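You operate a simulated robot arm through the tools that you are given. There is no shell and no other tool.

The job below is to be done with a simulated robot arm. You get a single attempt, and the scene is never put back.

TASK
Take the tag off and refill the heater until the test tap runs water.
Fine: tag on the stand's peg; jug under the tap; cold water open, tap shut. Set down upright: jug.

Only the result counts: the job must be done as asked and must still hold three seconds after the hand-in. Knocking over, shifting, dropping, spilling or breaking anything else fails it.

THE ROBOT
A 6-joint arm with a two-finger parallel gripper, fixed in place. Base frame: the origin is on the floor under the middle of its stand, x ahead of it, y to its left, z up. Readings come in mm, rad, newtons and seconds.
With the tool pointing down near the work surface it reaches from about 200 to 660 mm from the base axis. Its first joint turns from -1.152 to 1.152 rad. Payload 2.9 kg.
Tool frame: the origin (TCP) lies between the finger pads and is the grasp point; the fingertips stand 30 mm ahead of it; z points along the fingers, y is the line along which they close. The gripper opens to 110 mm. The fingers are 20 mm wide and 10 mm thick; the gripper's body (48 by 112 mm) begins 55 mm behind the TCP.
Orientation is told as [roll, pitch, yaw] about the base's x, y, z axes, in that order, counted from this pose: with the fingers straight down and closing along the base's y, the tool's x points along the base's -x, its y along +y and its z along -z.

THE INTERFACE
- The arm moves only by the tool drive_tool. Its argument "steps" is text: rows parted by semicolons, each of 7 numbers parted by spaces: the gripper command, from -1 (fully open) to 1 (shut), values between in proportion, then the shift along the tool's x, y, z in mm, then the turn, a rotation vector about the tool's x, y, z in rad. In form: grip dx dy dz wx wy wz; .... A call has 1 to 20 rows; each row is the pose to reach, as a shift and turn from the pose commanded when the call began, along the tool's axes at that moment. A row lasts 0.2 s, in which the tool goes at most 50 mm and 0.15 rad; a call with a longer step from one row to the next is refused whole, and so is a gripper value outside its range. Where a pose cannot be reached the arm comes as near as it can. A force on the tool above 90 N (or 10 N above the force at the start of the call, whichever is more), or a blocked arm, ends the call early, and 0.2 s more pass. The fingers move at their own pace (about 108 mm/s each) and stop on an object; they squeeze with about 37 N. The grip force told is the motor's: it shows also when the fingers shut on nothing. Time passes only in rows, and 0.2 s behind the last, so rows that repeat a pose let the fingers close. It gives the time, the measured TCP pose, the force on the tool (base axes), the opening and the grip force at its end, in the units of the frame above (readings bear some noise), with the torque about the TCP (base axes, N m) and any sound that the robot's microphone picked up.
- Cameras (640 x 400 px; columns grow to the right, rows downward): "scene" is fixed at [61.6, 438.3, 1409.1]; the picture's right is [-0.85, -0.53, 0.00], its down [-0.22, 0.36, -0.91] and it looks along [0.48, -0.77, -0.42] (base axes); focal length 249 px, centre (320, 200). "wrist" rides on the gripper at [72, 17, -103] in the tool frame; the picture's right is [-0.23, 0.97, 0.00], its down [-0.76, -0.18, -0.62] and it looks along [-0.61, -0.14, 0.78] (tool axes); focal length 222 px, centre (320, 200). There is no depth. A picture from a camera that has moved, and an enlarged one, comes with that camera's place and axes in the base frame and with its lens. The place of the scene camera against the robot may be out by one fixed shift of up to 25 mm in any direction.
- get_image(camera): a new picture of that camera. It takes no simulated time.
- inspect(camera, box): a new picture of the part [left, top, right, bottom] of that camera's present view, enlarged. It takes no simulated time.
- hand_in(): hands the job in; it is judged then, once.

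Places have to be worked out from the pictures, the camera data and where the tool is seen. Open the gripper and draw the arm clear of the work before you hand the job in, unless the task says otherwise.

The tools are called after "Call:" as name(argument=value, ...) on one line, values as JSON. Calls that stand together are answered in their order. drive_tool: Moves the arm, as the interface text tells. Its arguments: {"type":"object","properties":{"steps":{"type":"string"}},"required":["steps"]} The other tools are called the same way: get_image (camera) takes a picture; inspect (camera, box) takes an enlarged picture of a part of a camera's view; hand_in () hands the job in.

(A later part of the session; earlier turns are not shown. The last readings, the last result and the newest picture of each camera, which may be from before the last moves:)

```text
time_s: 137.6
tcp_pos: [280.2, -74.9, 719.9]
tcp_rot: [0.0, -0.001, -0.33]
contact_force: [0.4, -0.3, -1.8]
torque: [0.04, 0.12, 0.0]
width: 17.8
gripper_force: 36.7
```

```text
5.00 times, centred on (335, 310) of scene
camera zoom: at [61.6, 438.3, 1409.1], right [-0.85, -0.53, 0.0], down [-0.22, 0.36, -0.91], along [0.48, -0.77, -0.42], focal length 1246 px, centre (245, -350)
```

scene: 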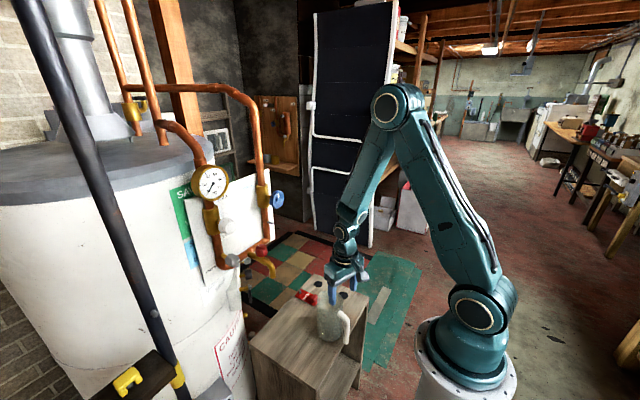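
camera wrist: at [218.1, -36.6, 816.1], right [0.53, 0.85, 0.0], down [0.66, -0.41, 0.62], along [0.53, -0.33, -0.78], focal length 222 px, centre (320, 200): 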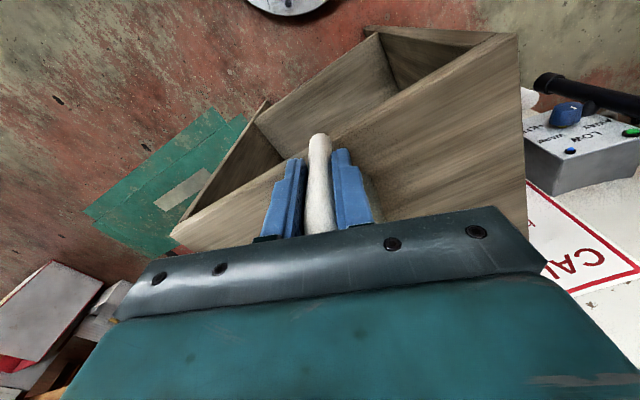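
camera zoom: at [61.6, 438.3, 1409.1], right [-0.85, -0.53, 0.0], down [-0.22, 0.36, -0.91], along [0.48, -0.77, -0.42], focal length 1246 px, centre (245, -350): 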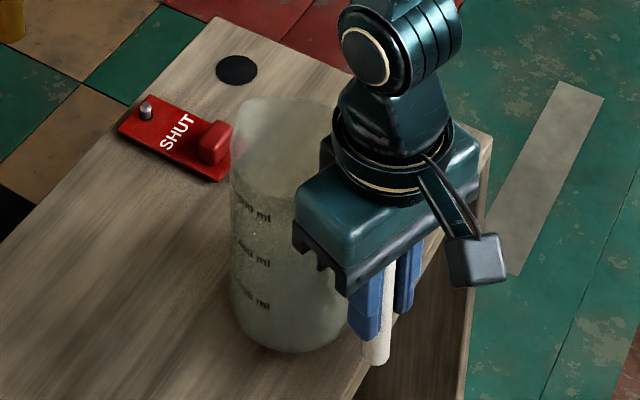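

The jug is light (about 2 N) and rises evenly. I'll lift a bit more and carry it under the spout: TCP toward (399, 40).

Call:
drive_tool(steps="1 0 0 -10 0 0 0; 1 0 0 -18 0 0 0; 1 -12.5 24.5 -18 0 0 0; 1 -25 49 -18 0 0 0; 1 -37.4 73.7 -18 0 0 0; 1 -50 98 -18 0 0 0; 1 -50 98 -18 0 0 0")

Call:
get_image(camera="scene")

Call:
inspect(camera="scene", box=[220, 180, 380, 340])

```text
time_s: 139.2
tcp_pos: [359.5, 1.5, 739.6]
tcp_rot: [0.001, -0.002, -0.332]
contact_force: [-0.6, 0.0, -1.6]
torque: [0.04, 0.09, 0.02]
width: 17.7
gripper_force: 37.2
```

```text
taken
```

scene: 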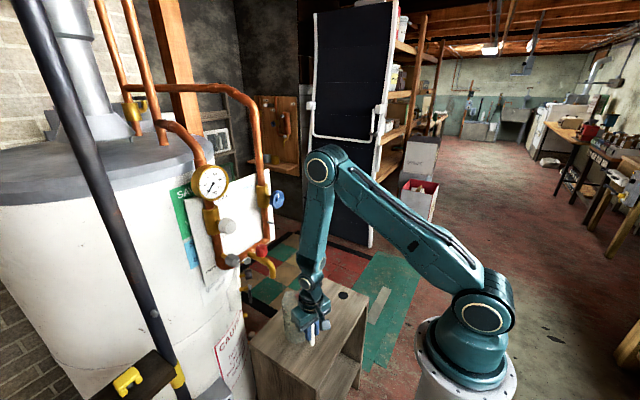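

```text
2.50 times, centred on (300, 260) of scene
camera zoom: at [61.6, 438.3, 1409.1], right [-0.85, -0.53, 0.0], down [-0.22, 0.36, -0.91], along [0.48, -0.77, -0.42], focal length 623 px, centre (370, 50)
```

zoom: 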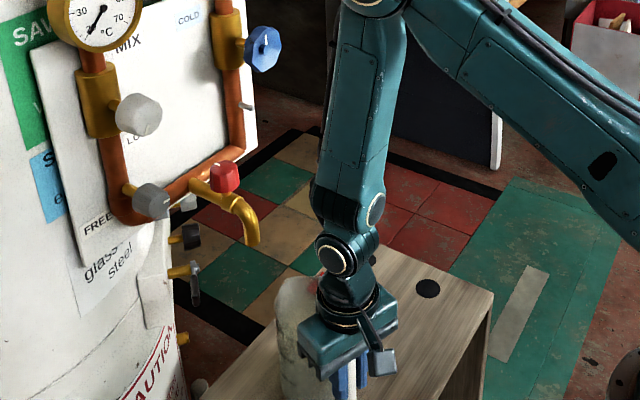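

The jug is hanging level and the path is clear. I'll move the remaining 55 mm so the jug's mouth is under the spout.

Call:
drive_tool(steps="1 -8 16 0 0 0 0; 1 -16.5 33 0 0 0 0; 1 -24.7 49.3 0 0 0 0; 1 -24.7 49.3 0 0 0 0")

Call:
inspect(camera="scene", box=[200, 200, 340, 340])

Call:
get_image(camera="wrist")

```text
time_s: 140.2
tcp_pos: [399.6, 41.1, 736.9]
tcp_rot: [0.0, -0.001, -0.331]
contact_force: [0.0, -0.3, -1.7]
torque: [0.06, 0.07, 0.01]
width: 17.4
gripper_force: 36.6
```

```text
2.86 times, centred on (270, 270) of scene
camera zoom: at [61.6, 438.3, 1409.1], right [-0.85, -0.53, 0.0], down [-0.22, 0.36, -0.91], along [0.48, -0.77, -0.42], focal length 712 px, centre (463, 0)
```

zoom: 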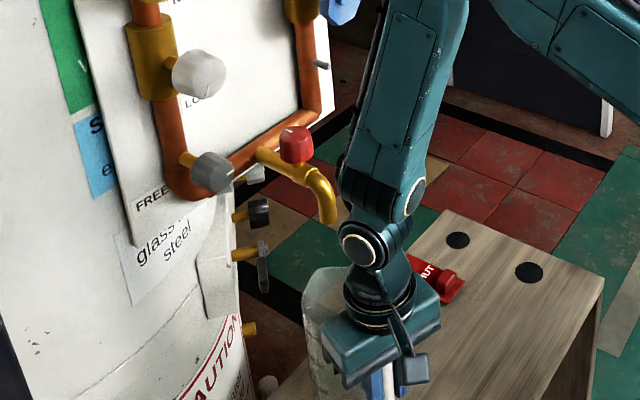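

```text
taken
camera wrist: at [338.1, 80.7, 841.4], right [0.53, 0.85, 0.0], down [0.66, -0.41, 0.62], along [0.53, -0.33, -0.78], focal length 222 px, centre (320, 200)
```

wrist: 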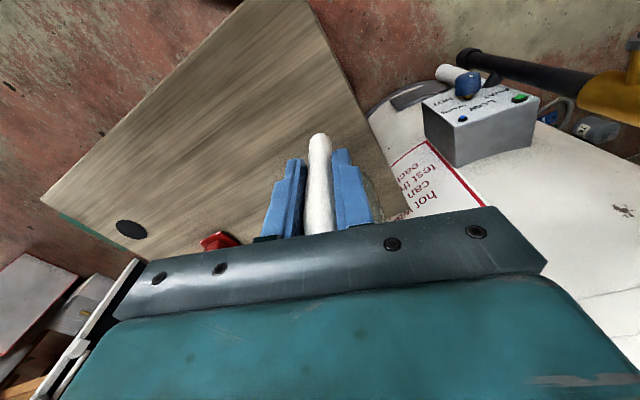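

The jug hangs right beneath the spout. I'll lower it to the stand: 22 mm first, then small steps until it touches.

Call:
drive_tool(steps="1 0 0 8 0 0 0; 1 0 0 16 0 0 0; 1 0 0 22 0 0 0; 1 0 0 22 0 0 0")

Call:
drive_tool(steps="1 0 0 1.5 0 0 0; 1 0 0 1.5 0 0 0")

Call:
drive_tool(steps="1 0 0 1.5 0 0 0; 1 0 0 1.5 0 0 0")

```text
time_s: 141.2
tcp_pos: [400.0, 40.5, 715.3]
tcp_rot: [0.001, -0.001, -0.333]
contact_force: [-0.3, -0.1, -0.1]
torque: [-0.02, 0.1, 0.02]
width: 17.6
gripper_force: 37.5
```

```text
time_s: 141.8
tcp_pos: [399.3, 40.1, 715.4]
tcp_rot: [0.001, -0.001, -0.329]
contact_force: [0.2, -0.2, -1.5]
torque: [0.03, 0.06, -0.03]
width: 17.7
gripper_force: 37.6
```

```text
time_s: 142.4
tcp_pos: [397.8, 40.4, 713.9]
tcp_rot: [0.0, -0.001, -0.331]
contact_force: [-0.5, 0.8, -1.2]
torque: [0.04, 0.08, 0.02]
width: 17.7
gripper_force: 37.0
```

Still hanging (about -1.5 N). I'll keep lowering in small steps.

Call:
drive_tool(steps="1 0 0 1 0 0 0; 1 0 0 1 0 0 0")

Call:
drive_tool(steps="1 0 0 1 0 0 0; 1 0 0 1 0 0 0")

Call:
drive_tool(steps="1 0 0 1 0 0 0; 1 0 0 1 0 0 0")

```text
time_s: 143.0
tcp_pos: [399.1, 41.1, 713.2]
tcp_rot: [0.001, -0.005, -0.33]
contact_force: [-3.4, 1.1, 9.3]
torque: [-0.19, -0.54, 0.07]
width: 17.7
gripper_force: 37.1
```

```text
time_s: 143.6
tcp_pos: [399.2, 40.6, 712.1]
tcp_rot: [0.0, -0.001, -0.33]
contact_force: [-9.8, 5.3, 31.9]
torque: [-0.2, -0.46, 0.02]
width: 17.7
gripper_force: 36.9
```

```text
time_s: 144.2
tcp_pos: [398.9, 40.5, 712.9]
tcp_rot: [0.004, -0.002, -0.33]
contact_force: [-9.5, 7.8, 31.3]
torque: [-0.06, -0.31, 0.03]
width: 17.5
gripper_force: 36.9
```

The jug is on the stand (31 N). I'll ease up 2 mm, open the fingers and retreat straight up.

Call:
drive_tool(steps="1 0 0 -1 0 0 0; 1 0 0 -2 0 0 0; 0.6 0 0 -2 0 0 0; 0.3 0 0 -2 0 0 0; 0 0 0 -2 0 0 0; 0 0 0 -2 0 0 0")

Call:
drive_tool(steps="0 0 0 -15 0 0 0; 0 0 0 -35 0 0 0; 0 0 0 -60 0 0 0; 0 0 0 -60 0 0 0")

Call:
get_image(camera="wrist")

Call:
inspect(camera="scene", box=[220, 210, 380, 350])

```text
time_s: 145.6
tcp_pos: [398.5, 40.4, 712.1]
tcp_rot: [-0.001, -0.001, -0.331]
contact_force: [-0.1, 0.2, -0.5]
torque: [-0.02, 0.02, -0.01]
width: 55.1
gripper_force: 0.1
```

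```text
time_s: 146.6
tcp_pos: [398.3, 42.0, 773.3]
tcp_rot: [-0.002, -0.002, -0.33]
contact_force: [0.5, -0.2, 0.2]
torque: [-0.01, 0.02, 0.03]
width: 55.1
gripper_force: 0.1
```

```text
taken
camera wrist: at [336.6, 80.9, 875.9], right [0.53, 0.85, 0.0], down [0.66, -0.41, 0.62], along [0.53, -0.33, -0.78], focal length 222 px, centre (320, 200)
```

wrist: 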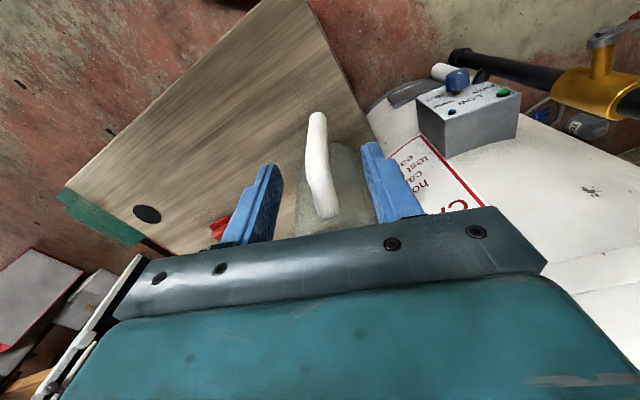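

```text
2.86 times, centred on (300, 280) of scene
camera zoom: at [61.6, 438.3, 1409.1], right [-0.85, -0.53, 0.0], down [-0.22, 0.36, -0.91], along [0.48, -0.77, -0.42], focal length 712 px, centre (377, -29)
```

zoom: 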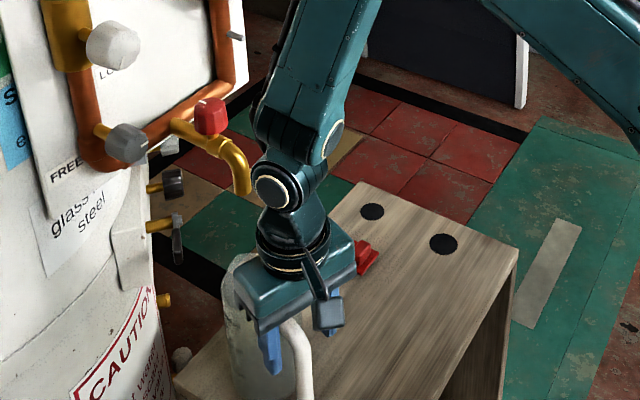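

The jug stands upright under the tap. I'll clear the handle upward and then back away in -x before going to the tap.

Call:
drive_tool(steps="0 0 0 -15 0 0 0; 0 0 0 -32 0 0 0; 0 20 -7 -40 0 0 0; 0 47 -16 -50 0 0 0; 0 75 -26 -70 0 0 0; 0 95 -33 -90 0 0 0; 0 95 -33 -90 0 0 0")

Call:
get_image(camera="wrist")

Call:
inspect(camera="scene", box=[200, 190, 380, 350])

```text
time_s: 148.2
tcp_pos: [297.5, 38.8, 862.8]
tcp_rot: [0.001, -0.003, -0.33]
contact_force: [0.2, 0.0, -0.2]
torque: [0.03, 0.01, 0.01]
width: 54.9
gripper_force: 0.1
```

```text
taken
camera wrist: at [236.3, 78.8, 966.2], right [0.53, 0.85, 0.0], down [0.66, -0.41, 0.62], along [0.53, -0.33, -0.78], focal length 222 px, centre (320, 200)
```

wrist: 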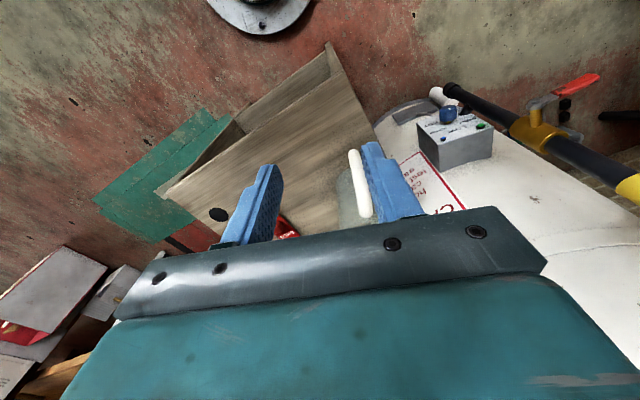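

```text
2.50 times, centred on (290, 270) of scene
camera zoom: at [61.5, 438.3, 1409.1], right [-0.85, -0.53, 0.0], down [-0.22, 0.36, -0.91], along [0.48, -0.77, -0.42], focal length 623 px, centre (395, 25)
```

zoom: 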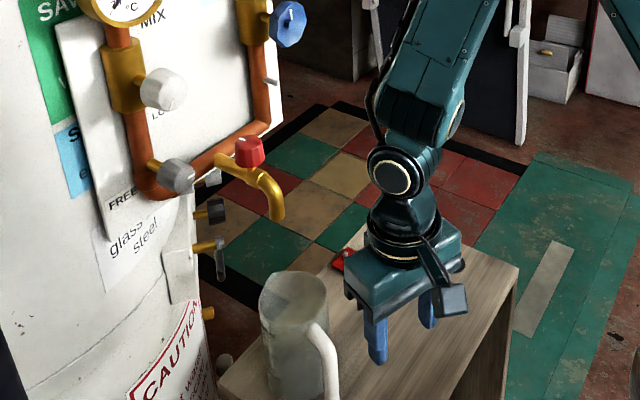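

The jug sits upright with its mouth below the spout. Now I'll rise and look at the tap knob from above, turning the yaw back to 0.

Call:
drive_tool(steps="0 0 0 -44 0 0 -0.08; 0 0 0 -88 0 0 -0.16; 0 0 0 -132 0 0 -0.24; 0 0 0 -176 0 0 -0.33; 0 0 0 -217 0 0 -0.33; 0 0 0 -217 0 0 -0.33")

Call:
drive_tool(steps="0 -40 -8 0 0 0 0; 0 -80 -16 0 0 0 0; 0 -120 -26 0 0 0 0; 0 -120 -26 0 0 0 0")

Call:
get_image(camera="wrist")

Call:
get_image(camera="scene")

```text
time_s: 149.6
tcp_pos: [297.8, 39.5, 1079.7]
tcp_rot: [-0.001, 0.0, 0.001]
contact_force: [-0.2, 0.3, 0.1]
torque: [-0.02, 0.04, -0.04]
width: 55.1
gripper_force: 0.1
```

```text
time_s: 150.6
tcp_pos: [418.0, 11.3, 1081.0]
tcp_rot: [-0.001, -0.002, -0.001]
contact_force: [0.4, 0.6, 0.4]
torque: [0.0, 0.01, 0.01]
width: 55.1
gripper_force: 0.2
```

```text
taken
camera wrist: at [346.3, 28.6, 1184.0], right [0.23, 0.97, 0.0], down [0.76, -0.18, 0.62], along [0.61, -0.14, -0.78], focal length 222 px, centre (320, 200)
```

wrist: 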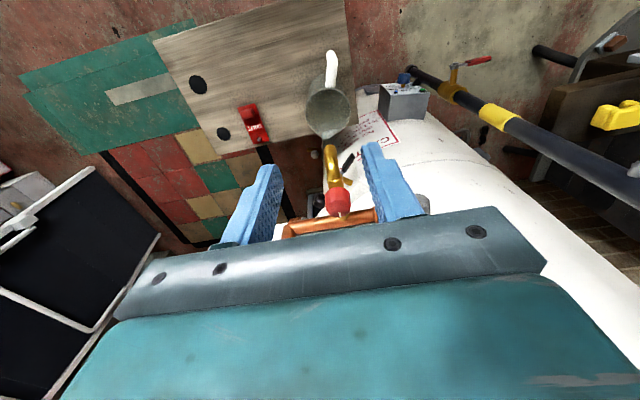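

```text
taken
```

scene: 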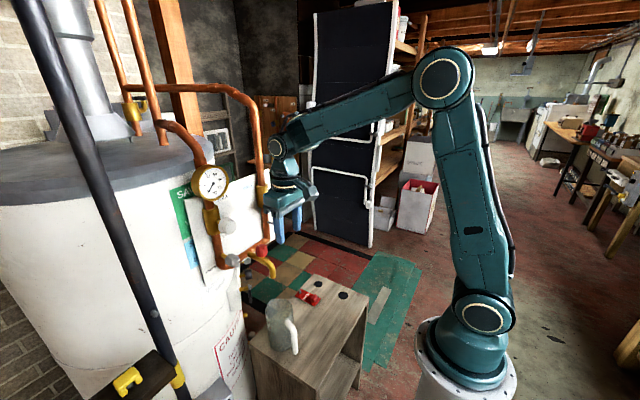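

The tap is visible between the fingers. I'll zoom in on the knob and spout.

Call:
inspect(camera="wrist", box=[290, 130, 400, 240])

Call:
inspect(camera="scene", box=[220, 150, 330, 260])

Call:
inspect(camera="wrist", box=[300, 80, 380, 170])

```text
3.64 times, centred on (345, 185) of wrist
camera zoom: at [346.3, 28.6, 1184.0], right [0.23, 0.97, 0.0], down [0.76, -0.18, 0.62], along [0.61, -0.14, -0.78], focal length 808 px, centre (229, 254)
```

zoom: 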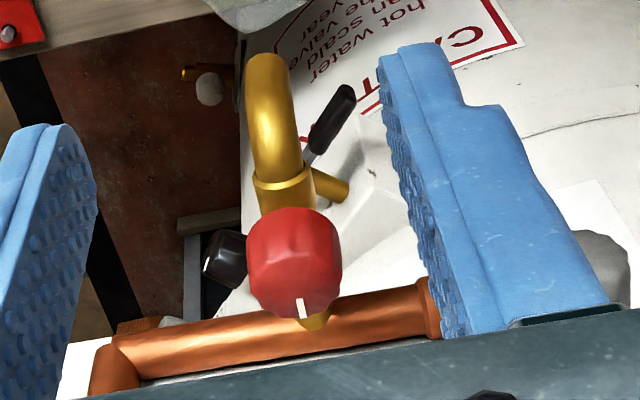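

```text
3.64 times, centred on (275, 205) of scene
camera zoom: at [61.6, 438.2, 1409.1], right [-0.85, -0.53, 0.0], down [-0.22, 0.36, -0.91], along [0.48, -0.77, -0.42], focal length 906 px, centre (484, 182)
```

zoom: 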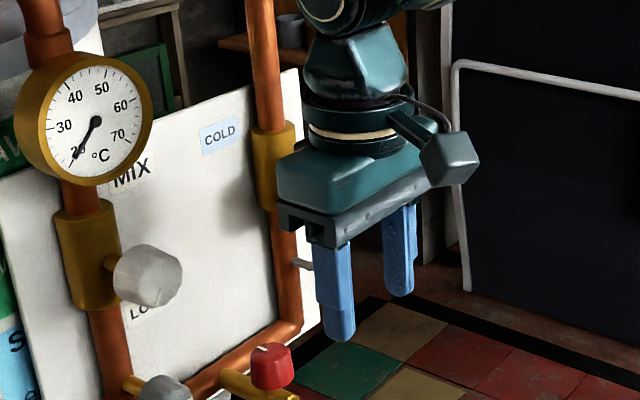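

```text
4.44 times, centred on (340, 125) of wrist
camera zoom: at [346.3, 28.6, 1184.0], right [0.23, 0.97, 0.0], down [0.76, -0.18, 0.62], along [0.61, -0.14, -0.78], focal length 987 px, centre (231, 533)
```

zoom: 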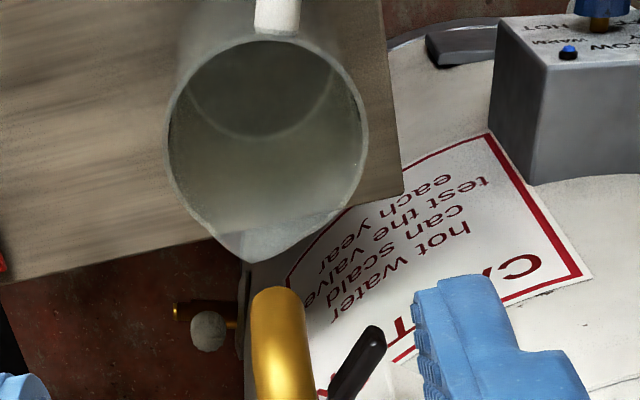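

Knob top centre comes out near (526, 11, 977). I'd rather open the cold wheel first and hold the tap knob while water arrives, so I'll go look at the blue wheel: TCP (430, -70, 1140) with the tool pitched forward.

Call:
drive_tool(steps="0 -3 -16 -12 0 -0.12 0; 0 -6 -32 -24 0 -0.24 0; 0 -9 -48 -36 0 -0.36 0; 0 -12 -64 -48 0 -0.48 0; 0 -12 -81 -59 0 -0.6 0; 0 -12 -81 -59 0 -0.6 0")

Call:
get_image(camera="wrist")

Call:
get_image(camera="scene")

```text
time_s: 152.0
tcp_pos: [427.7, -66.6, 1138.3]
tcp_rot: [-0.003, -0.603, 0.001]
contact_force: [-0.3, 0.4, -0.4]
torque: [0.02, -0.01, 0.0]
width: 55.2
gripper_force: 0.1
```

```text
taken
camera wrist: at [312.3, -50.3, 1182.4], right [0.19, 0.97, 0.13], down [0.27, -0.18, 0.95], along [0.94, -0.14, -0.3], focal length 222 px, centre (320, 200)
```

wrist: 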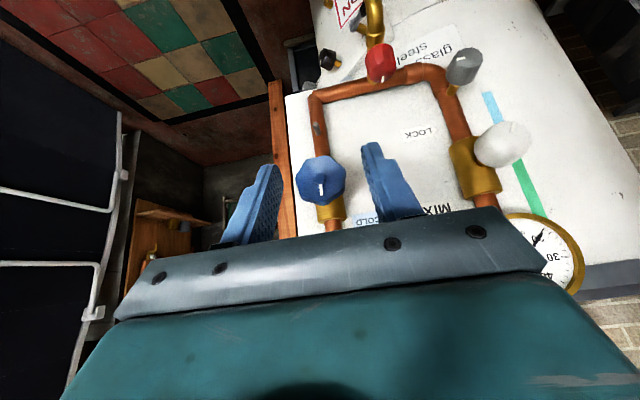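

```text
taken
```

scene: 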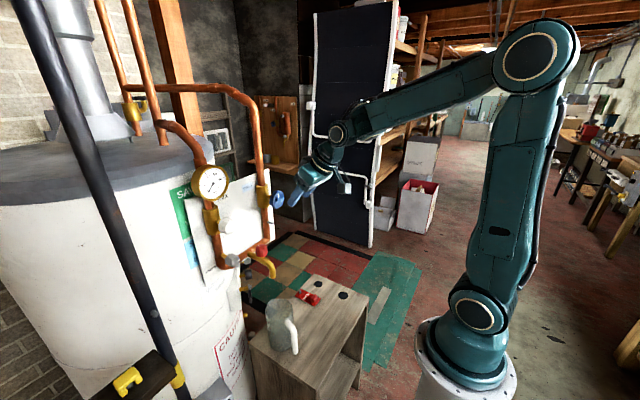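

The wheel is in clear view between the fingers. I'll zoom in on it and the tap knob for measuring.

Call:
inspect(camera="wrist", box=[270, 130, 370, 240])

Call:
inspect(camera="wrist", box=[330, 10, 450, 110])

Call:
inspect(camera="scene", box=[240, 160, 330, 240])

```text
3.64 times, centred on (320, 185) of wrist
camera zoom: at [312.3, -50.3, 1182.4], right [0.19, 0.97, 0.13], down [0.27, -0.18, 0.95], along [0.94, -0.14, -0.3], focal length 808 px, centre (320, 254)
```

zoom: 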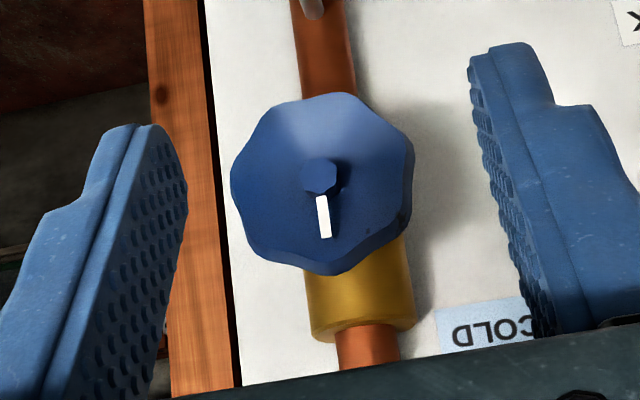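

```text
4.00 times, centred on (390, 60) of wrist
camera zoom: at [312.3, -50.3, 1182.4], right [0.19, 0.97, 0.13], down [0.27, -0.18, 0.95], along [0.94, -0.14, -0.3], focal length 888 px, centre (40, 760)
```

zoom: 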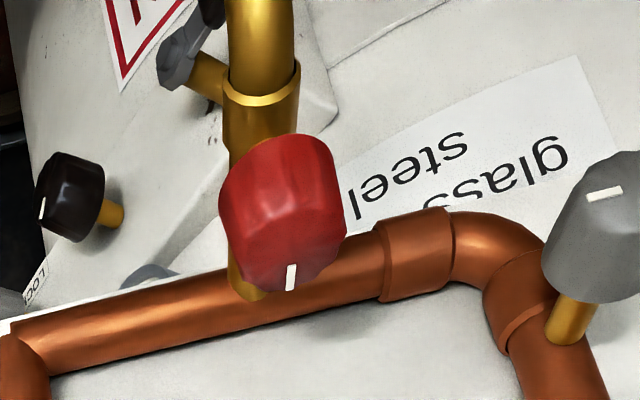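

```text
5.00 times, centred on (285, 200) of scene
camera zoom: at [61.6, 438.3, 1409.1], right [-0.85, -0.53, 0.0], down [-0.22, 0.36, -0.91], along [0.48, -0.77, -0.42], focal length 1246 px, centre (495, 200)
```

zoom: 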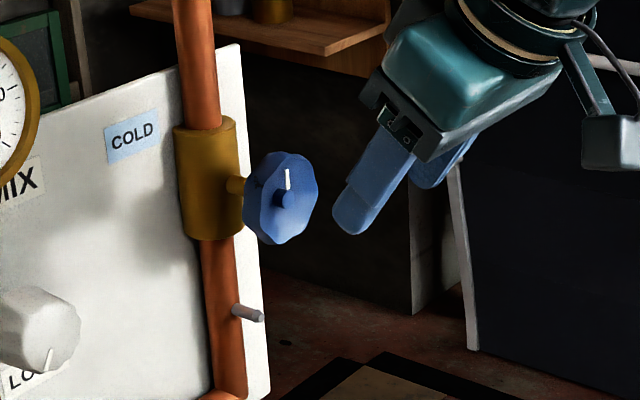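

Wheel hub front is at about (527, -80, 1092) with radius ~26; the tap knob top is at (526.5, 9.5, 977). I'll come around in front of the wheel with a nearly horizontal tool, fingers open to 80 mm.

Call:
drive_tool(steps="-0.45 -3.7 -2.6 9.4 0 -0.12 0; -0.45 -7.5 -5.2 18.8 0 -0.24 0; -0.45 -11.2 -7.8 28.1 0 -0.36 0; -0.45 -15 -10.4 37.5 0 -0.48 0; -0.45 -18.7 -13 46.9 0 -0.6 0; -0.45 -18.7 -13 46.9 0 -0.6 0")

Call:
get_image(camera="wrist")

```text
time_s: 153.4
tcp_pos: [470.8, -79.4, 1111.2]
tcp_rot: [-0.003, -1.203, 0.002]
contact_force: [0.3, 0.5, 0.5]
torque: [0.01, -0.01, -0.01]
width: 79.8
gripper_force: 0.0
```

```text
taken
camera wrist: at [350.4, -63.1, 1079.7], right [0.08, 0.97, 0.21], down [-0.31, -0.18, 0.93], along [0.95, -0.14, 0.29], focal length 222 px, centre (320, 200)
```

wrist: 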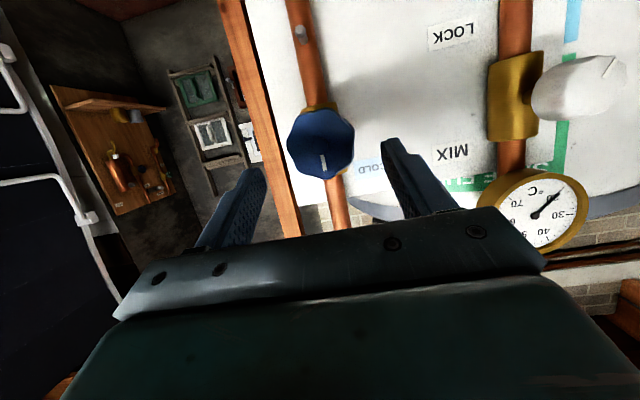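

Good. Now to (485, -80, 1092) with the tool horizontal.

Call:
drive_tool(steps="-0.45 4 0 7 0 -0.123 0; -0.45 8 0 14 0 -0.246 0; -0.45 11.4 0 20.5 0 -0.368 0; -0.45 11.4 0 20.5 0 -0.368 0")

Call:
get_image(camera="wrist")

Call:
inspect(camera="scene", box=[230, 150, 350, 250])

```text
time_s: 154.4
tcp_pos: [486.0, -80.6, 1092.4]
tcp_rot: [-1.549, -1.57, 1.546]
contact_force: [-0.3, -0.3, -0.3]
torque: [0.02, -0.03, -0.01]
width: 79.8
gripper_force: 0.1
```

```text
taken
camera wrist: at [384.5, -64.0, 1020.0], right [0.0, 0.97, 0.23], down [-0.62, -0.18, 0.76], along [0.78, -0.14, 0.61], focal length 222 px, centre (320, 200)
```

wrist: 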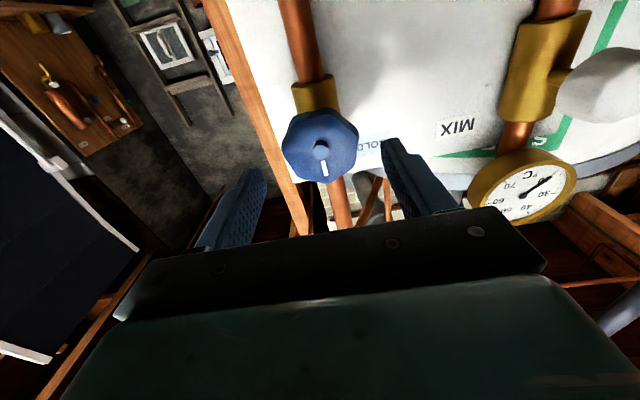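

```text
4.00 times, centred on (290, 200) of scene
camera zoom: at [61.6, 438.2, 1409.1], right [-0.85, -0.53, 0.0], down [-0.22, 0.36, -0.91], along [0.48, -0.77, -0.42], focal length 997 px, centre (440, 200)
```

zoom: 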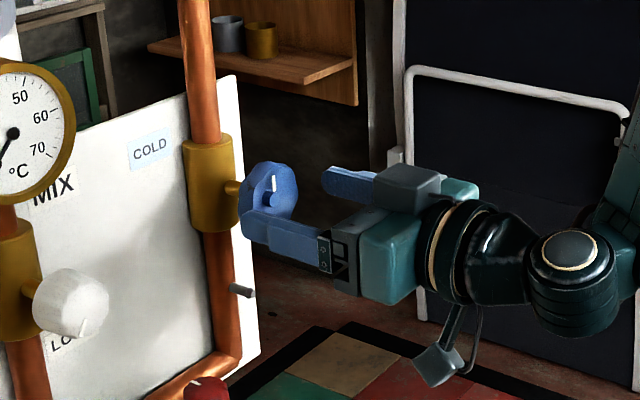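

The tool faces the wheel squarely. I'll zoom to check that the hub is on the tool axis.

Call:
inspect(camera="wrist", box=[270, 100, 370, 200])

```text
4.00 times, centred on (320, 150) of wrist
camera zoom: at [384.5, -64.0, 1020.0], right [0.0, 0.97, 0.23], down [-0.62, -0.18, 0.76], along [0.78, -0.14, 0.61], focal length 888 px, centre (320, 400)
```

zoom: 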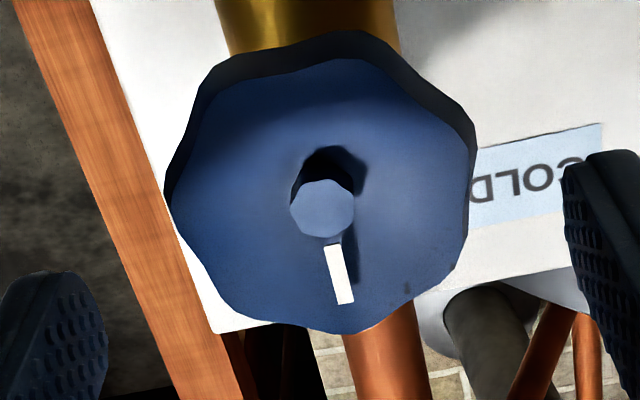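

The wheel centre is within 1-2 mm of the tool axis. I'll advance 33 mm so the pads straddle the rim.

Call:
drive_tool(steps="-0.45 0.6 0.4 11 0 0 0; -0.45 1.3 0.9 22 0 0 0; -0.45 1.3 0.9 33 0 0 0; -0.45 1.3 0.9 33 0 0 0")

Call:
get_image(camera="wrist")

Call:
inspect(camera="scene", box=[240, 160, 330, 240])

```text
time_s: 155.4
tcp_pos: [521.2, -78.9, 1092.5]
tcp_rot: [-1.007, -1.57, 1.007]
contact_force: [-0.2, -0.8, -0.8]
torque: [0.02, -0.03, 0.02]
width: 79.7
gripper_force: 0.1
```

```text
taken
camera wrist: at [418.2, -62.0, 1018.8], right [0.0, 0.97, 0.23], down [-0.62, -0.18, 0.76], along [0.78, -0.14, 0.61], focal length 222 px, centre (320, 200)
```

wrist: 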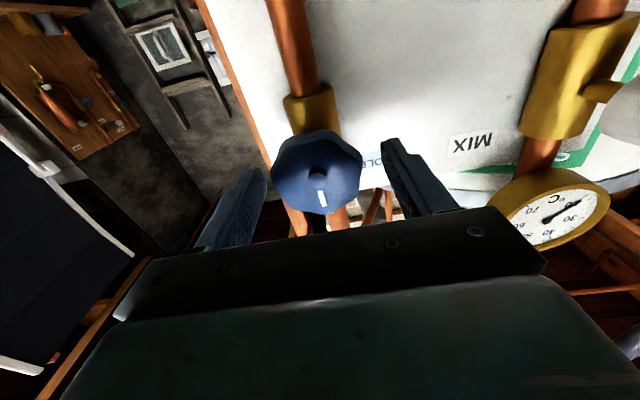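

```text
5.00 times, centred on (285, 200) of scene
camera zoom: at [61.6, 438.3, 1409.1], right [-0.85, -0.53, 0.0], down [-0.22, 0.36, -0.91], along [0.48, -0.77, -0.42], focal length 1246 px, centre (495, 200)
```

zoom: 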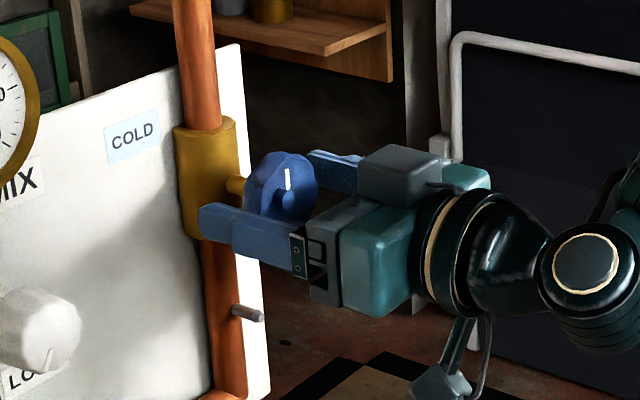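

The fingers straddle the wheel with a good overlap. Closing the gripper on the rim.

Call:
drive_tool(steps="-0.1 0 0 0 0 0 0; 0.3 0 0 0 0 0 0; 1 0 0 0 0 0 0; 1 0 0 0 0 0 0; 1 0 0 0 0 0 0")

Call:
get_image(camera="wrist")

```text
time_s: 156.6
tcp_pos: [518.9, -79.8, 1091.2]
tcp_rot: [-1.631, -1.569, 1.629]
contact_force: [3.3, -12.0, -0.2]
torque: [-0.01, -0.09, -0.32]
width: 55.8
gripper_force: 45.3
```

```text
taken
camera wrist: at [418.3, -63.0, 1018.8], right [0.0, 0.97, 0.23], down [-0.62, -0.17, 0.76], along [0.78, -0.14, 0.61], focal length 222 px, centre (320, 200)
```

wrist: 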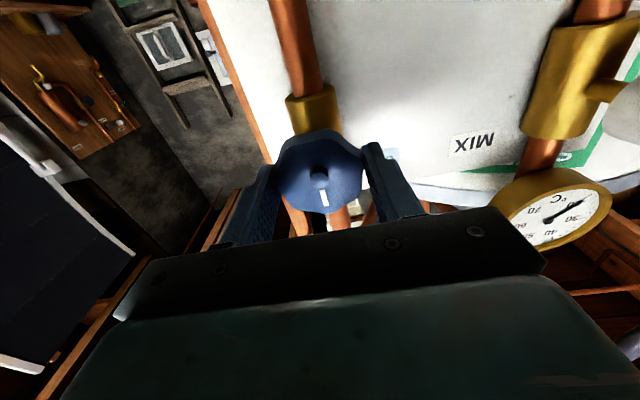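

Gripped the wheel (55.8 mm). I'll try a small counter-clockwise turn (as seen from the front), the usual opening direction, and read the torque.

Call:
drive_tool(steps="1 0 -0.8 0 0 0 -0.05; 1 0 -0.8 0 0 0 -0.12; 1 0 -0.8 0 0 0 -0.2; 1 0 -0.8 0 0 0 -0.2")

Call:
get_image(camera="wrist")

```text
time_s: 157.6
tcp_pos: [520.9, -79.9, 1092.9]
tcp_rot: [-1.569, -1.368, 1.568]
contact_force: [0.6, -9.0, 4.2]
torque: [0.02, 0.46, 0.1]
width: 55.8
gripper_force: 44.8
```

```text
taken
camera wrist: at [418.2, -77.8, 1017.0], right [0.0, 1.0, 0.03], down [-0.62, -0.02, 0.78], along [0.78, -0.02, 0.62], focal length 222 px, centre (320, 200)
```

wrist: 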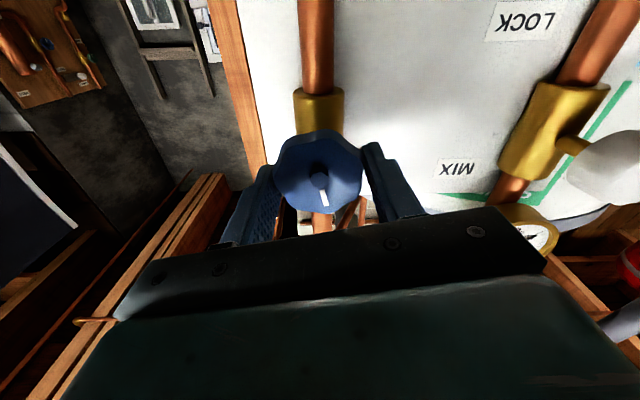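

Torque about the wheel axis is nearly zero. I'll zoom to see whether the wheel's mark turned with the gripper.

Call:
inspect(camera="wrist", box=[270, 120, 370, 220])

Call:
inspect(camera="scene", box=[250, 170, 310, 220])

```text
4.00 times, centred on (320, 170) of wrist
camera zoom: at [418.2, -77.8, 1017.0], right [0.0, 1.0, 0.03], down [-0.62, -0.02, 0.78], along [0.78, -0.02, 0.62], focal length 888 px, centre (320, 320)
```

zoom: 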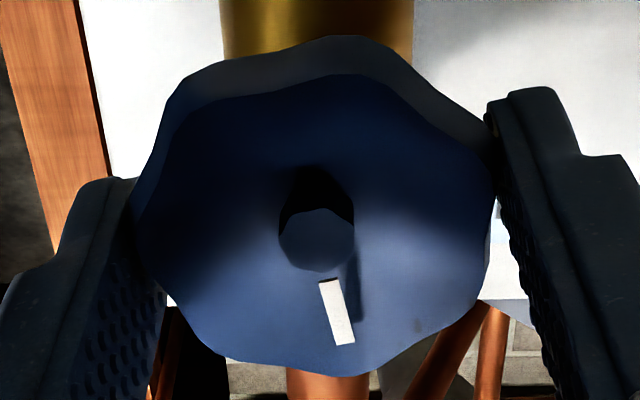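

```text
8.00 times, centred on (280, 195) of scene
camera zoom: at [61.5, 438.0, 1409.2], right [-0.85, -0.53, 0.0], down [-0.22, 0.36, -0.91], along [0.48, -0.77, -0.42], focal length 1994 px, centre (640, 240)
```

zoom: 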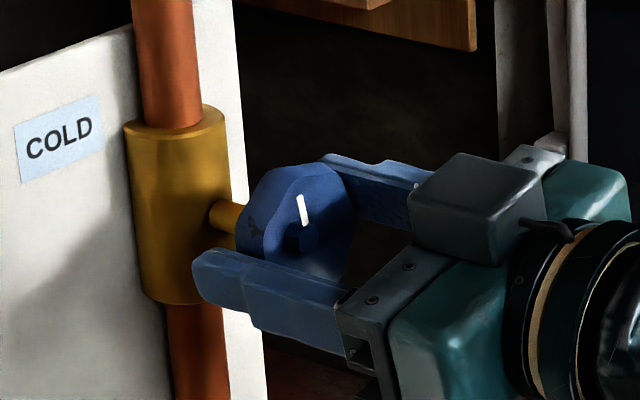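

The wheel turned with the gripper with no resistance. I'll continue counter-clockwise in 0.15 rad steps.

Call:
drive_tool(steps="1 0 0 0 0 0 -0.15; 1 0 0 0 0 0 -0.3; 1 0 0 0 0 0 -0.45; 1 0 0 0 0 0 -0.6; 1 0 0 0 0 0 -0.6")

Call:
inspect(camera="scene", box=[250, 170, 310, 220])

```text
time_s: 158.8
tcp_pos: [519.0, -79.1, 1091.9]
tcp_rot: [-1.568, -0.767, 1.57]
contact_force: [10.9, -2.6, -4.2]
torque: [-0.04, -0.37, -0.08]
width: 55.5
gripper_force: 44.7
```

```text
8.00 times, centred on (280, 195) of scene
camera zoom: at [61.9, 438.2, 1409.1], right [-0.85, -0.53, 0.0], down [-0.22, 0.36, -0.91], along [0.48, -0.77, -0.42], focal length 1994 px, centre (640, 240)
```

zoom: 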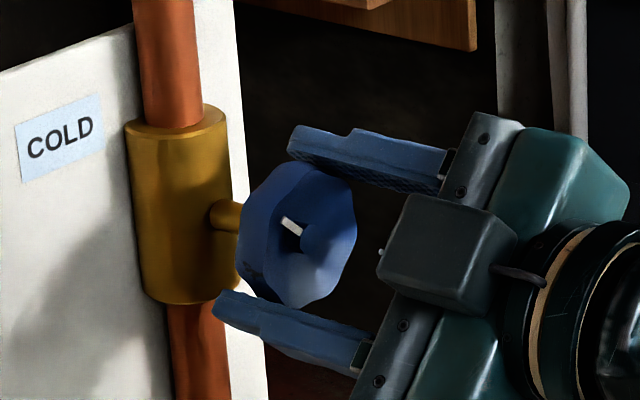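

The mark keeps turning left with almost no torque (0.8 rad so far). I'll continue another 0.75 rad.

Call:
drive_tool(steps="1 0 0 0 0 0 -0.15; 1 0 0 0 0 0 -0.3; 1 0 0 0 0 0 -0.45; 1 0 0 0 0 0 -0.6; 1 0 0 0 0 0 -0.75; 1 0 0 0 0 0 -0.75")

Call:
inspect(camera="scene", box=[250, 170, 310, 220])

Call:
inspect(camera="scene", box=[200, 150, 360, 320])

```text
time_s: 160.2
tcp_pos: [520.0, -78.3, 1090.0]
tcp_rot: [-1.568, -0.016, 1.573]
contact_force: [5.7, 12.9, -13.0]
torque: [0.02, -0.32, -0.12]
width: 55.8
gripper_force: 45.0
```

```text
8.00 times, centred on (280, 195) of scene
camera zoom: at [62.0, 438.6, 1409.0], right [-0.85, -0.53, 0.0], down [-0.22, 0.36, -0.91], along [0.48, -0.77, -0.42], focal length 1994 px, centre (640, 240)
```

zoom: 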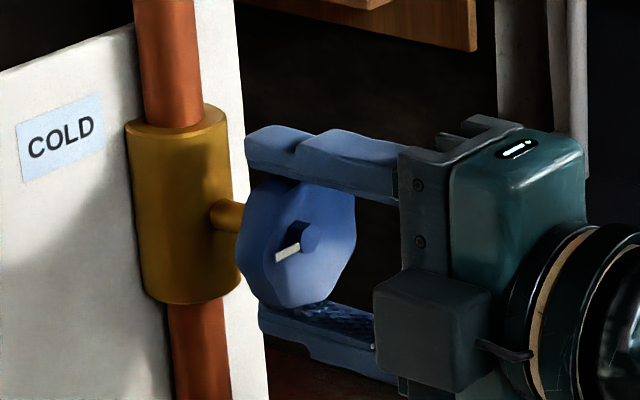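

```text
2.35 times, centred on (280, 235) of scene
camera zoom: at [62.0, 438.6, 1409.0], right [-0.85, -0.53, 0.0], down [-0.22, 0.36, -0.91], along [0.48, -0.77, -0.42], focal length 586 px, centre (414, 118)
```

zoom: 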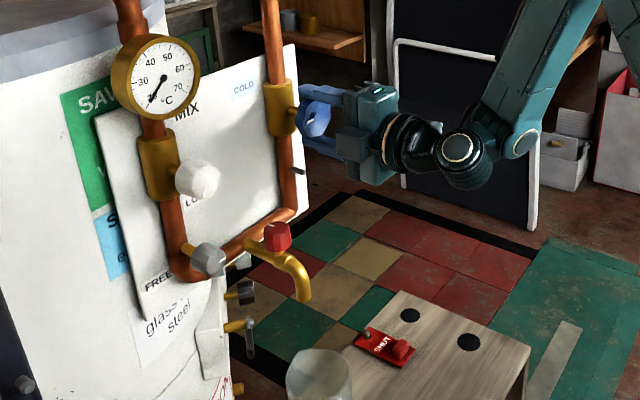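

The wheel has turned about 90° freely, with no stop or sound yet. I'll continue turning the same way, also nudging to relieve the sideways load.

Call:
drive_tool(steps="1 0 0 0 0 0 -0.15; 1 0 0 0 0 0 -0.3; 1 0 0 0 0 0 -0.45; 1 0 0 0 0 0 -0.6; 1 0 0 0 0 0 -0.6")

Call:
inspect(camera="scene", box=[250, 170, 310, 220])

```text
time_s: 161.4
tcp_pos: [519.4, -79.7, 1089.5]
tcp_rot: [-1.552, 0.581, 1.576]
contact_force: [-18.3, 0.2, -27.8]
torque: [0.04, 0.27, 0.25]
width: 55.7
gripper_force: 45.6
```

```text
8.00 times, centred on (280, 195) of scene
camera zoom: at [61.5, 438.2, 1409.1], right [-0.85, -0.53, 0.0], down [-0.22, 0.36, -0.91], along [0.48, -0.77, -0.42], focal length 1994 px, centre (640, 240)
```

zoom: 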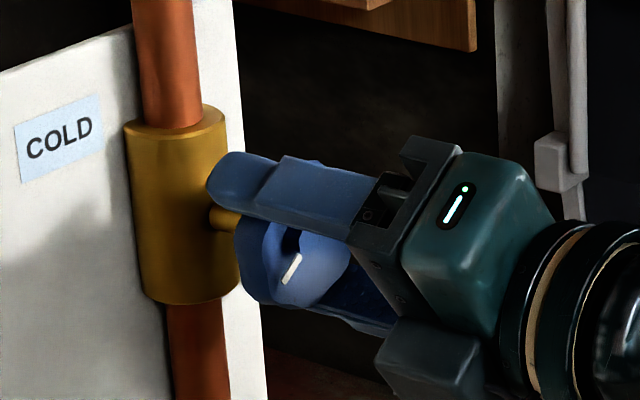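

Mark now past 120°. A side load has built up, so I'll shift the axis down 1.5 mm and continue turning toward a stop.

Call:
drive_tool(steps="1 -0.8 1.3 0 0 0 -0.12; 1 -0.8 1.3 0 0 0 -0.25; 1 -0.8 1.3 0 0 0 -0.4; 1 -0.8 1.3 0 0 0 -0.4")

Call:
inspect(camera="scene", box=[250, 170, 310, 220])

```text
time_s: 161.9
tcp_pos: [522.9, -79.6, 1090.2]
tcp_rot: [-1.528, 0.742, 1.572]
contact_force: [-24.5, -3.9, 5.6]
torque: [-0.01, 0.12, -0.67]
width: 55.9
gripper_force: 44.4
out of reach, approached as far as the arm can: row 1, 2
stopped in row 2: the force on the tool passed its limit at 103 N (the readings are from after the stop); the commanded pose is now the measured one
```

```text
8.00 times, centred on (280, 195) of scene
camera zoom: at [60.7, 438.2, 1409.2], right [-0.85, -0.53, 0.0], down [-0.22, 0.36, -0.91], along [0.48, -0.77, -0.42], focal length 1994 px, centre (640, 240)
```

zoom: 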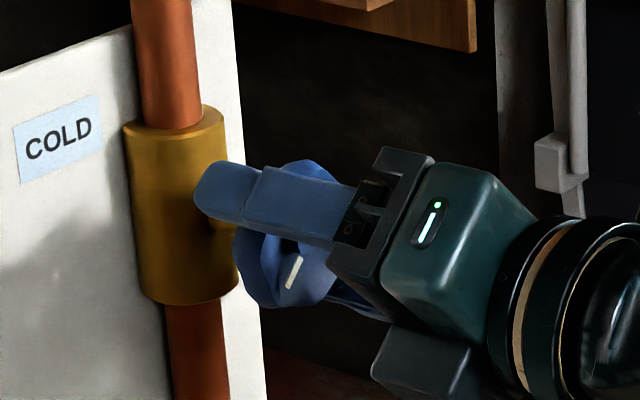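

The tool's own roll limit was reached (wheel turned ~2.3 rad). I'll open, back off, and roll the tool back for another grip.

Call:
drive_tool(steps="0.5 0 0 0 0 0 0; 0 0 0 0 0 0 0; -0.45 0 0 0 0 0 0; -0.45 0 0 0 0 0 0")

Call:
drive_tool(steps="-0.45 0 0 -10 0 0 0.1; -0.45 0 0 -22 0 0 0.2; -0.45 0 0 -34 0 0 0.3; -0.45 0 0 -34 0 0 0.3")

Call:
inspect(camera="scene", box=[240, 160, 330, 240])

```text
time_s: 162.9
tcp_pos: [524.3, -77.4, 1089.1]
tcp_rot: [-1.527, 0.739, 1.579]
contact_force: [0.0, -0.1, 0.0]
torque: [-0.05, 0.01, 0.02]
width: 79.8
gripper_force: 0.1
```

```text
time_s: 163.9
tcp_pos: [488.5, -77.0, 1091.5]
tcp_rot: [-1.533, 0.439, 1.563]
contact_force: [-0.5, 0.2, 0.2]
torque: [0.01, 0.0, 0.02]
width: 79.9
gripper_force: 0.1
```

```text
5.00 times, centred on (285, 200) of scene
camera zoom: at [61.6, 438.3, 1409.1], right [-0.85, -0.53, 0.0], down [-0.22, 0.36, -0.91], along [0.48, -0.77, -0.42], focal length 1246 px, centre (495, 200)
```

zoom: 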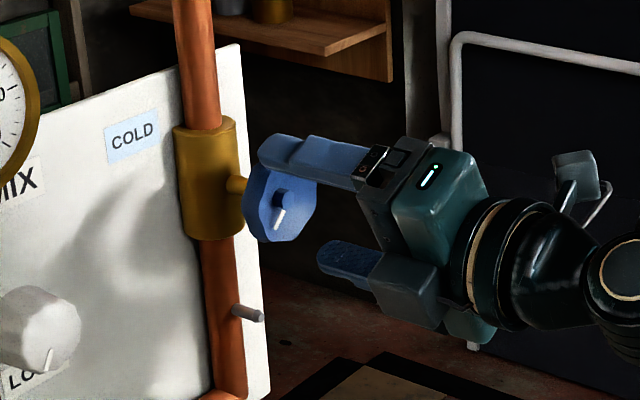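

Released and clear; the mark now points roughly downward. I'll roll the tool back by 2.4 rad to take another grip.

Call:
drive_tool(steps="-0.45 0 0 0 0 0 0.15; -0.45 0 0 0 0 0 0.3; -0.45 0 0 0 0 0 0.45; -0.45 0 0 0 0 0 0.6; -0.45 0 0 0 0 0 0.75; -0.45 0 0 0 0 0 0.9; -0.45 0 0 0 0 0 1.05; -0.45 0 0 0 0 0 1.2; -0.45 0 0 0 0 0 1.35; -0.45 0 0 0 0 0 1.5; -0.45 0 0 0 0 0 1.65; -0.45 0 0 0 0 0 1.8; -0.45 0 0 0 0 0 1.95; -0.45 0 0 0 0 0 2.1; -0.45 0 0 0 0 0 2.25; -0.45 0 0 0 0 0 2.4; -0.45 0 0 0 0 0 2.4")

Call:
get_image(camera="wrist")

Call:
inspect(camera="scene", box=[240, 160, 330, 240])

```text
time_s: 167.5
tcp_pos: [490.1, -77.4, 1091.1]
tcp_rot: [1.485, -1.18, -1.515]
contact_force: [0.1, -0.4, 1.2]
torque: [0.0, 0.01, 0.0]
width: 79.9
gripper_force: 0.0
```

```text
taken
camera wrist: at [387.4, -31.9, 1033.4], right [0.04, 0.81, 0.58], down [-0.61, -0.44, 0.66], along [0.79, -0.38, 0.48], focal length 222 px, centre (320, 200)
```

wrist: 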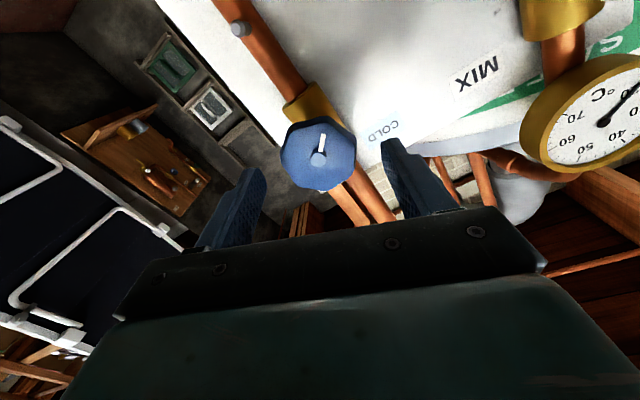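

```text
5.00 times, centred on (285, 200) of scene
camera zoom: at [61.6, 438.3, 1409.1], right [-0.85, -0.53, 0.0], down [-0.22, 0.36, -0.91], along [0.48, -0.77, -0.42], focal length 1246 px, centre (495, 200)
```

zoom: 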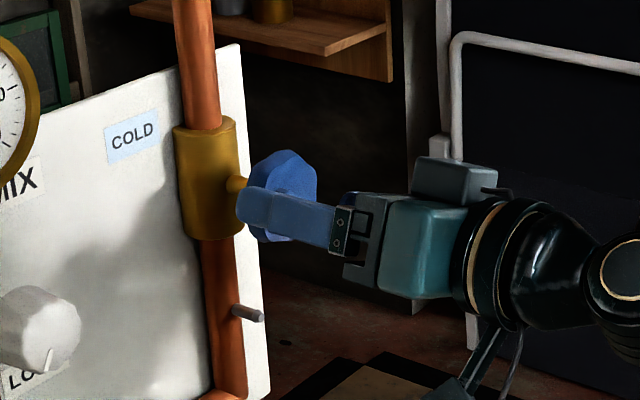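

The tool is rolled back; the axis is tilted about 2°, which I'll correct while advancing 31 mm onto the wheel, then close again.

Call:
drive_tool(steps="-0.45 -0.6 -0.5 10 -0.017 -0.014 0; -0.45 -1.2 -1 20 -0.034 -0.028 0; -0.45 -1.9 -1.4 31 -0.034 -0.028 0; -0.45 -1.9 -1.4 31 -0.034 -0.028 0")

Call:
get_image(camera="wrist")

Call:
drive_tool(steps="0 0 0 0 0 0 0; 0.4 0 0 0 0 0 0; 1 0 0 0 0 0 0; 1 0 0 0 0 0 0")

```text
time_s: 168.5
tcp_pos: [522.2, -78.6, 1091.4]
tcp_rot: [1.586, -1.183, -1.589]
contact_force: [-0.6, -0.5, 0.1]
torque: [0.03, 0.05, 0.02]
width: 79.8
gripper_force: 0.1
```

```text
taken
camera wrist: at [420.5, -35.7, 1028.9], right [0.0, 0.82, 0.58], down [-0.63, -0.45, 0.63], along [0.78, -0.36, 0.51], focal length 222 px, centre (320, 200)
```

wrist: 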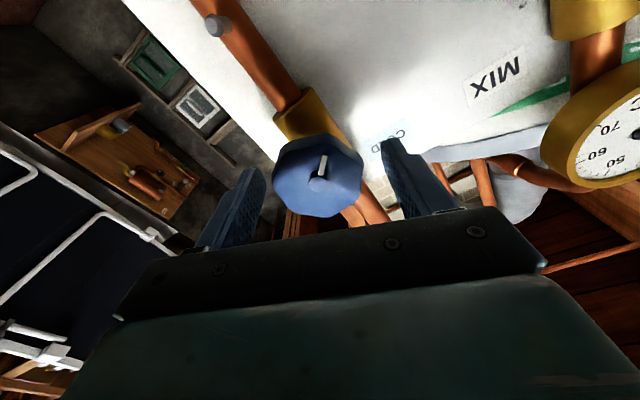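

```text
time_s: 169.5
tcp_pos: [521.6, -80.9, 1090.2]
tcp_rot: [1.585, -1.183, -1.59]
contact_force: [4.0, -10.8, -4.2]
torque: [-0.02, -0.25, -0.21]
width: 55.8
gripper_force: 45.0
```

Gripped again. I'll continue turning counter-clockwise in stages.

Call:
drive_tool(steps="1 -0.3 -0.8 0 0 0 -0.15; 1 -0.3 -0.8 0 0 0 -0.3; 1 -0.3 -0.8 0 0 0 -0.45; 1 -0.3 -0.8 0 0 0 -0.6; 1 -0.3 -0.8 0 0 0 -0.75; 1 -0.3 -0.8 0 0 0 -0.75")

Call:
get_image(camera="wrist")

Call:
inspect(camera="scene", box=[250, 170, 310, 220])

```text
time_s: 170.9
tcp_pos: [522.0, -80.4, 1090.8]
tcp_rot: [-1.584, -1.207, 1.583]
contact_force: [22.4, -0.8, -4.4]
torque: [0.05, 0.17, 0.74]
width: 55.5
gripper_force: 44.8
```

```text
taken
camera wrist: at [420.3, -89.9, 1015.8], right [0.0, 0.99, -0.13], down [-0.63, 0.11, 0.77], along [0.78, 0.08, 0.62], focal length 222 px, centre (320, 200)
```

wrist: 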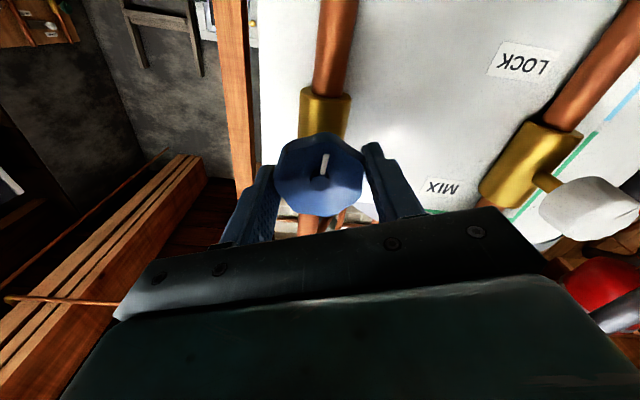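

```text
8.00 times, centred on (280, 195) of scene
camera zoom: at [62.3, 438.2, 1409.1], right [-0.85, -0.53, 0.0], down [-0.22, 0.36, -0.91], along [0.48, -0.77, -0.42], focal length 1994 px, centre (640, 240)
```

zoom: 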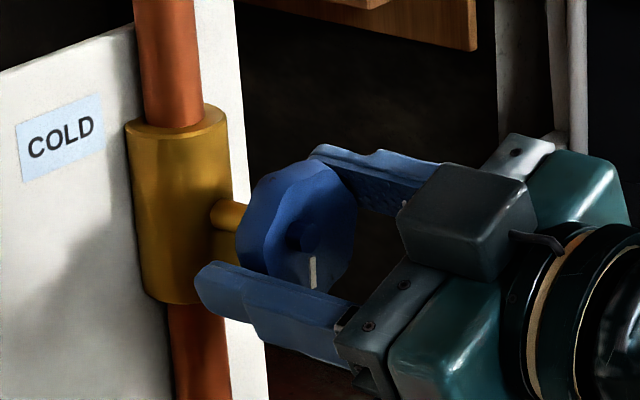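

The mark has passed straight down (about 3.1 rad total), still free. Continuing.

Call:
drive_tool(steps="1 0 0 0 0 0 -0.15; 1 0 0 0 0 0 -0.3; 1 0 0 0 0 0 -0.45; 1 0 0 0 0 0 -0.6; 1 0 0 0 0 0 -0.75; 1 0 0 0 0 0 -0.75")

Call:
drive_tool(steps="1 0 0 0 0 0 -0.15; 1 0 0 0 0 0 -0.3; 1 0 0 0 0 0 -0.45; 1 0 0 0 0 0 -0.6; 1 0 0 0 0 0 -0.75; 1 0 0 0 0 0 -0.75")

Call:
inspect(camera="scene", box=[250, 170, 310, 220])

```text
time_s: 172.3
tcp_pos: [520.7, -80.4, 1089.7]
tcp_rot: [-1.573, -0.457, 1.568]
contact_force: [-8.0, 8.9, -11.2]
torque: [0.4, 0.37, 0.01]
width: 54.3
gripper_force: 44.9
```

```text
time_s: 173.7
tcp_pos: [520.6, -82.2, 1089.6]
tcp_rot: [-1.575, 0.294, 1.566]
contact_force: [4.5, 0.0, -16.4]
torque: [0.9, 0.27, 0.14]
width: 55.8
gripper_force: 45.2
```

```text
8.00 times, centred on (280, 195) of scene
camera zoom: at [62.0, 438.2, 1409.1], right [-0.85, -0.53, 0.0], down [-0.22, 0.36, -0.91], along [0.48, -0.77, -0.42], focal length 1994 px, centre (640, 240)
```

zoom: 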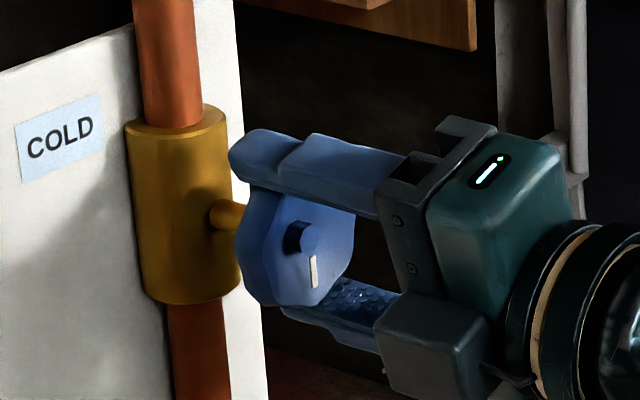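

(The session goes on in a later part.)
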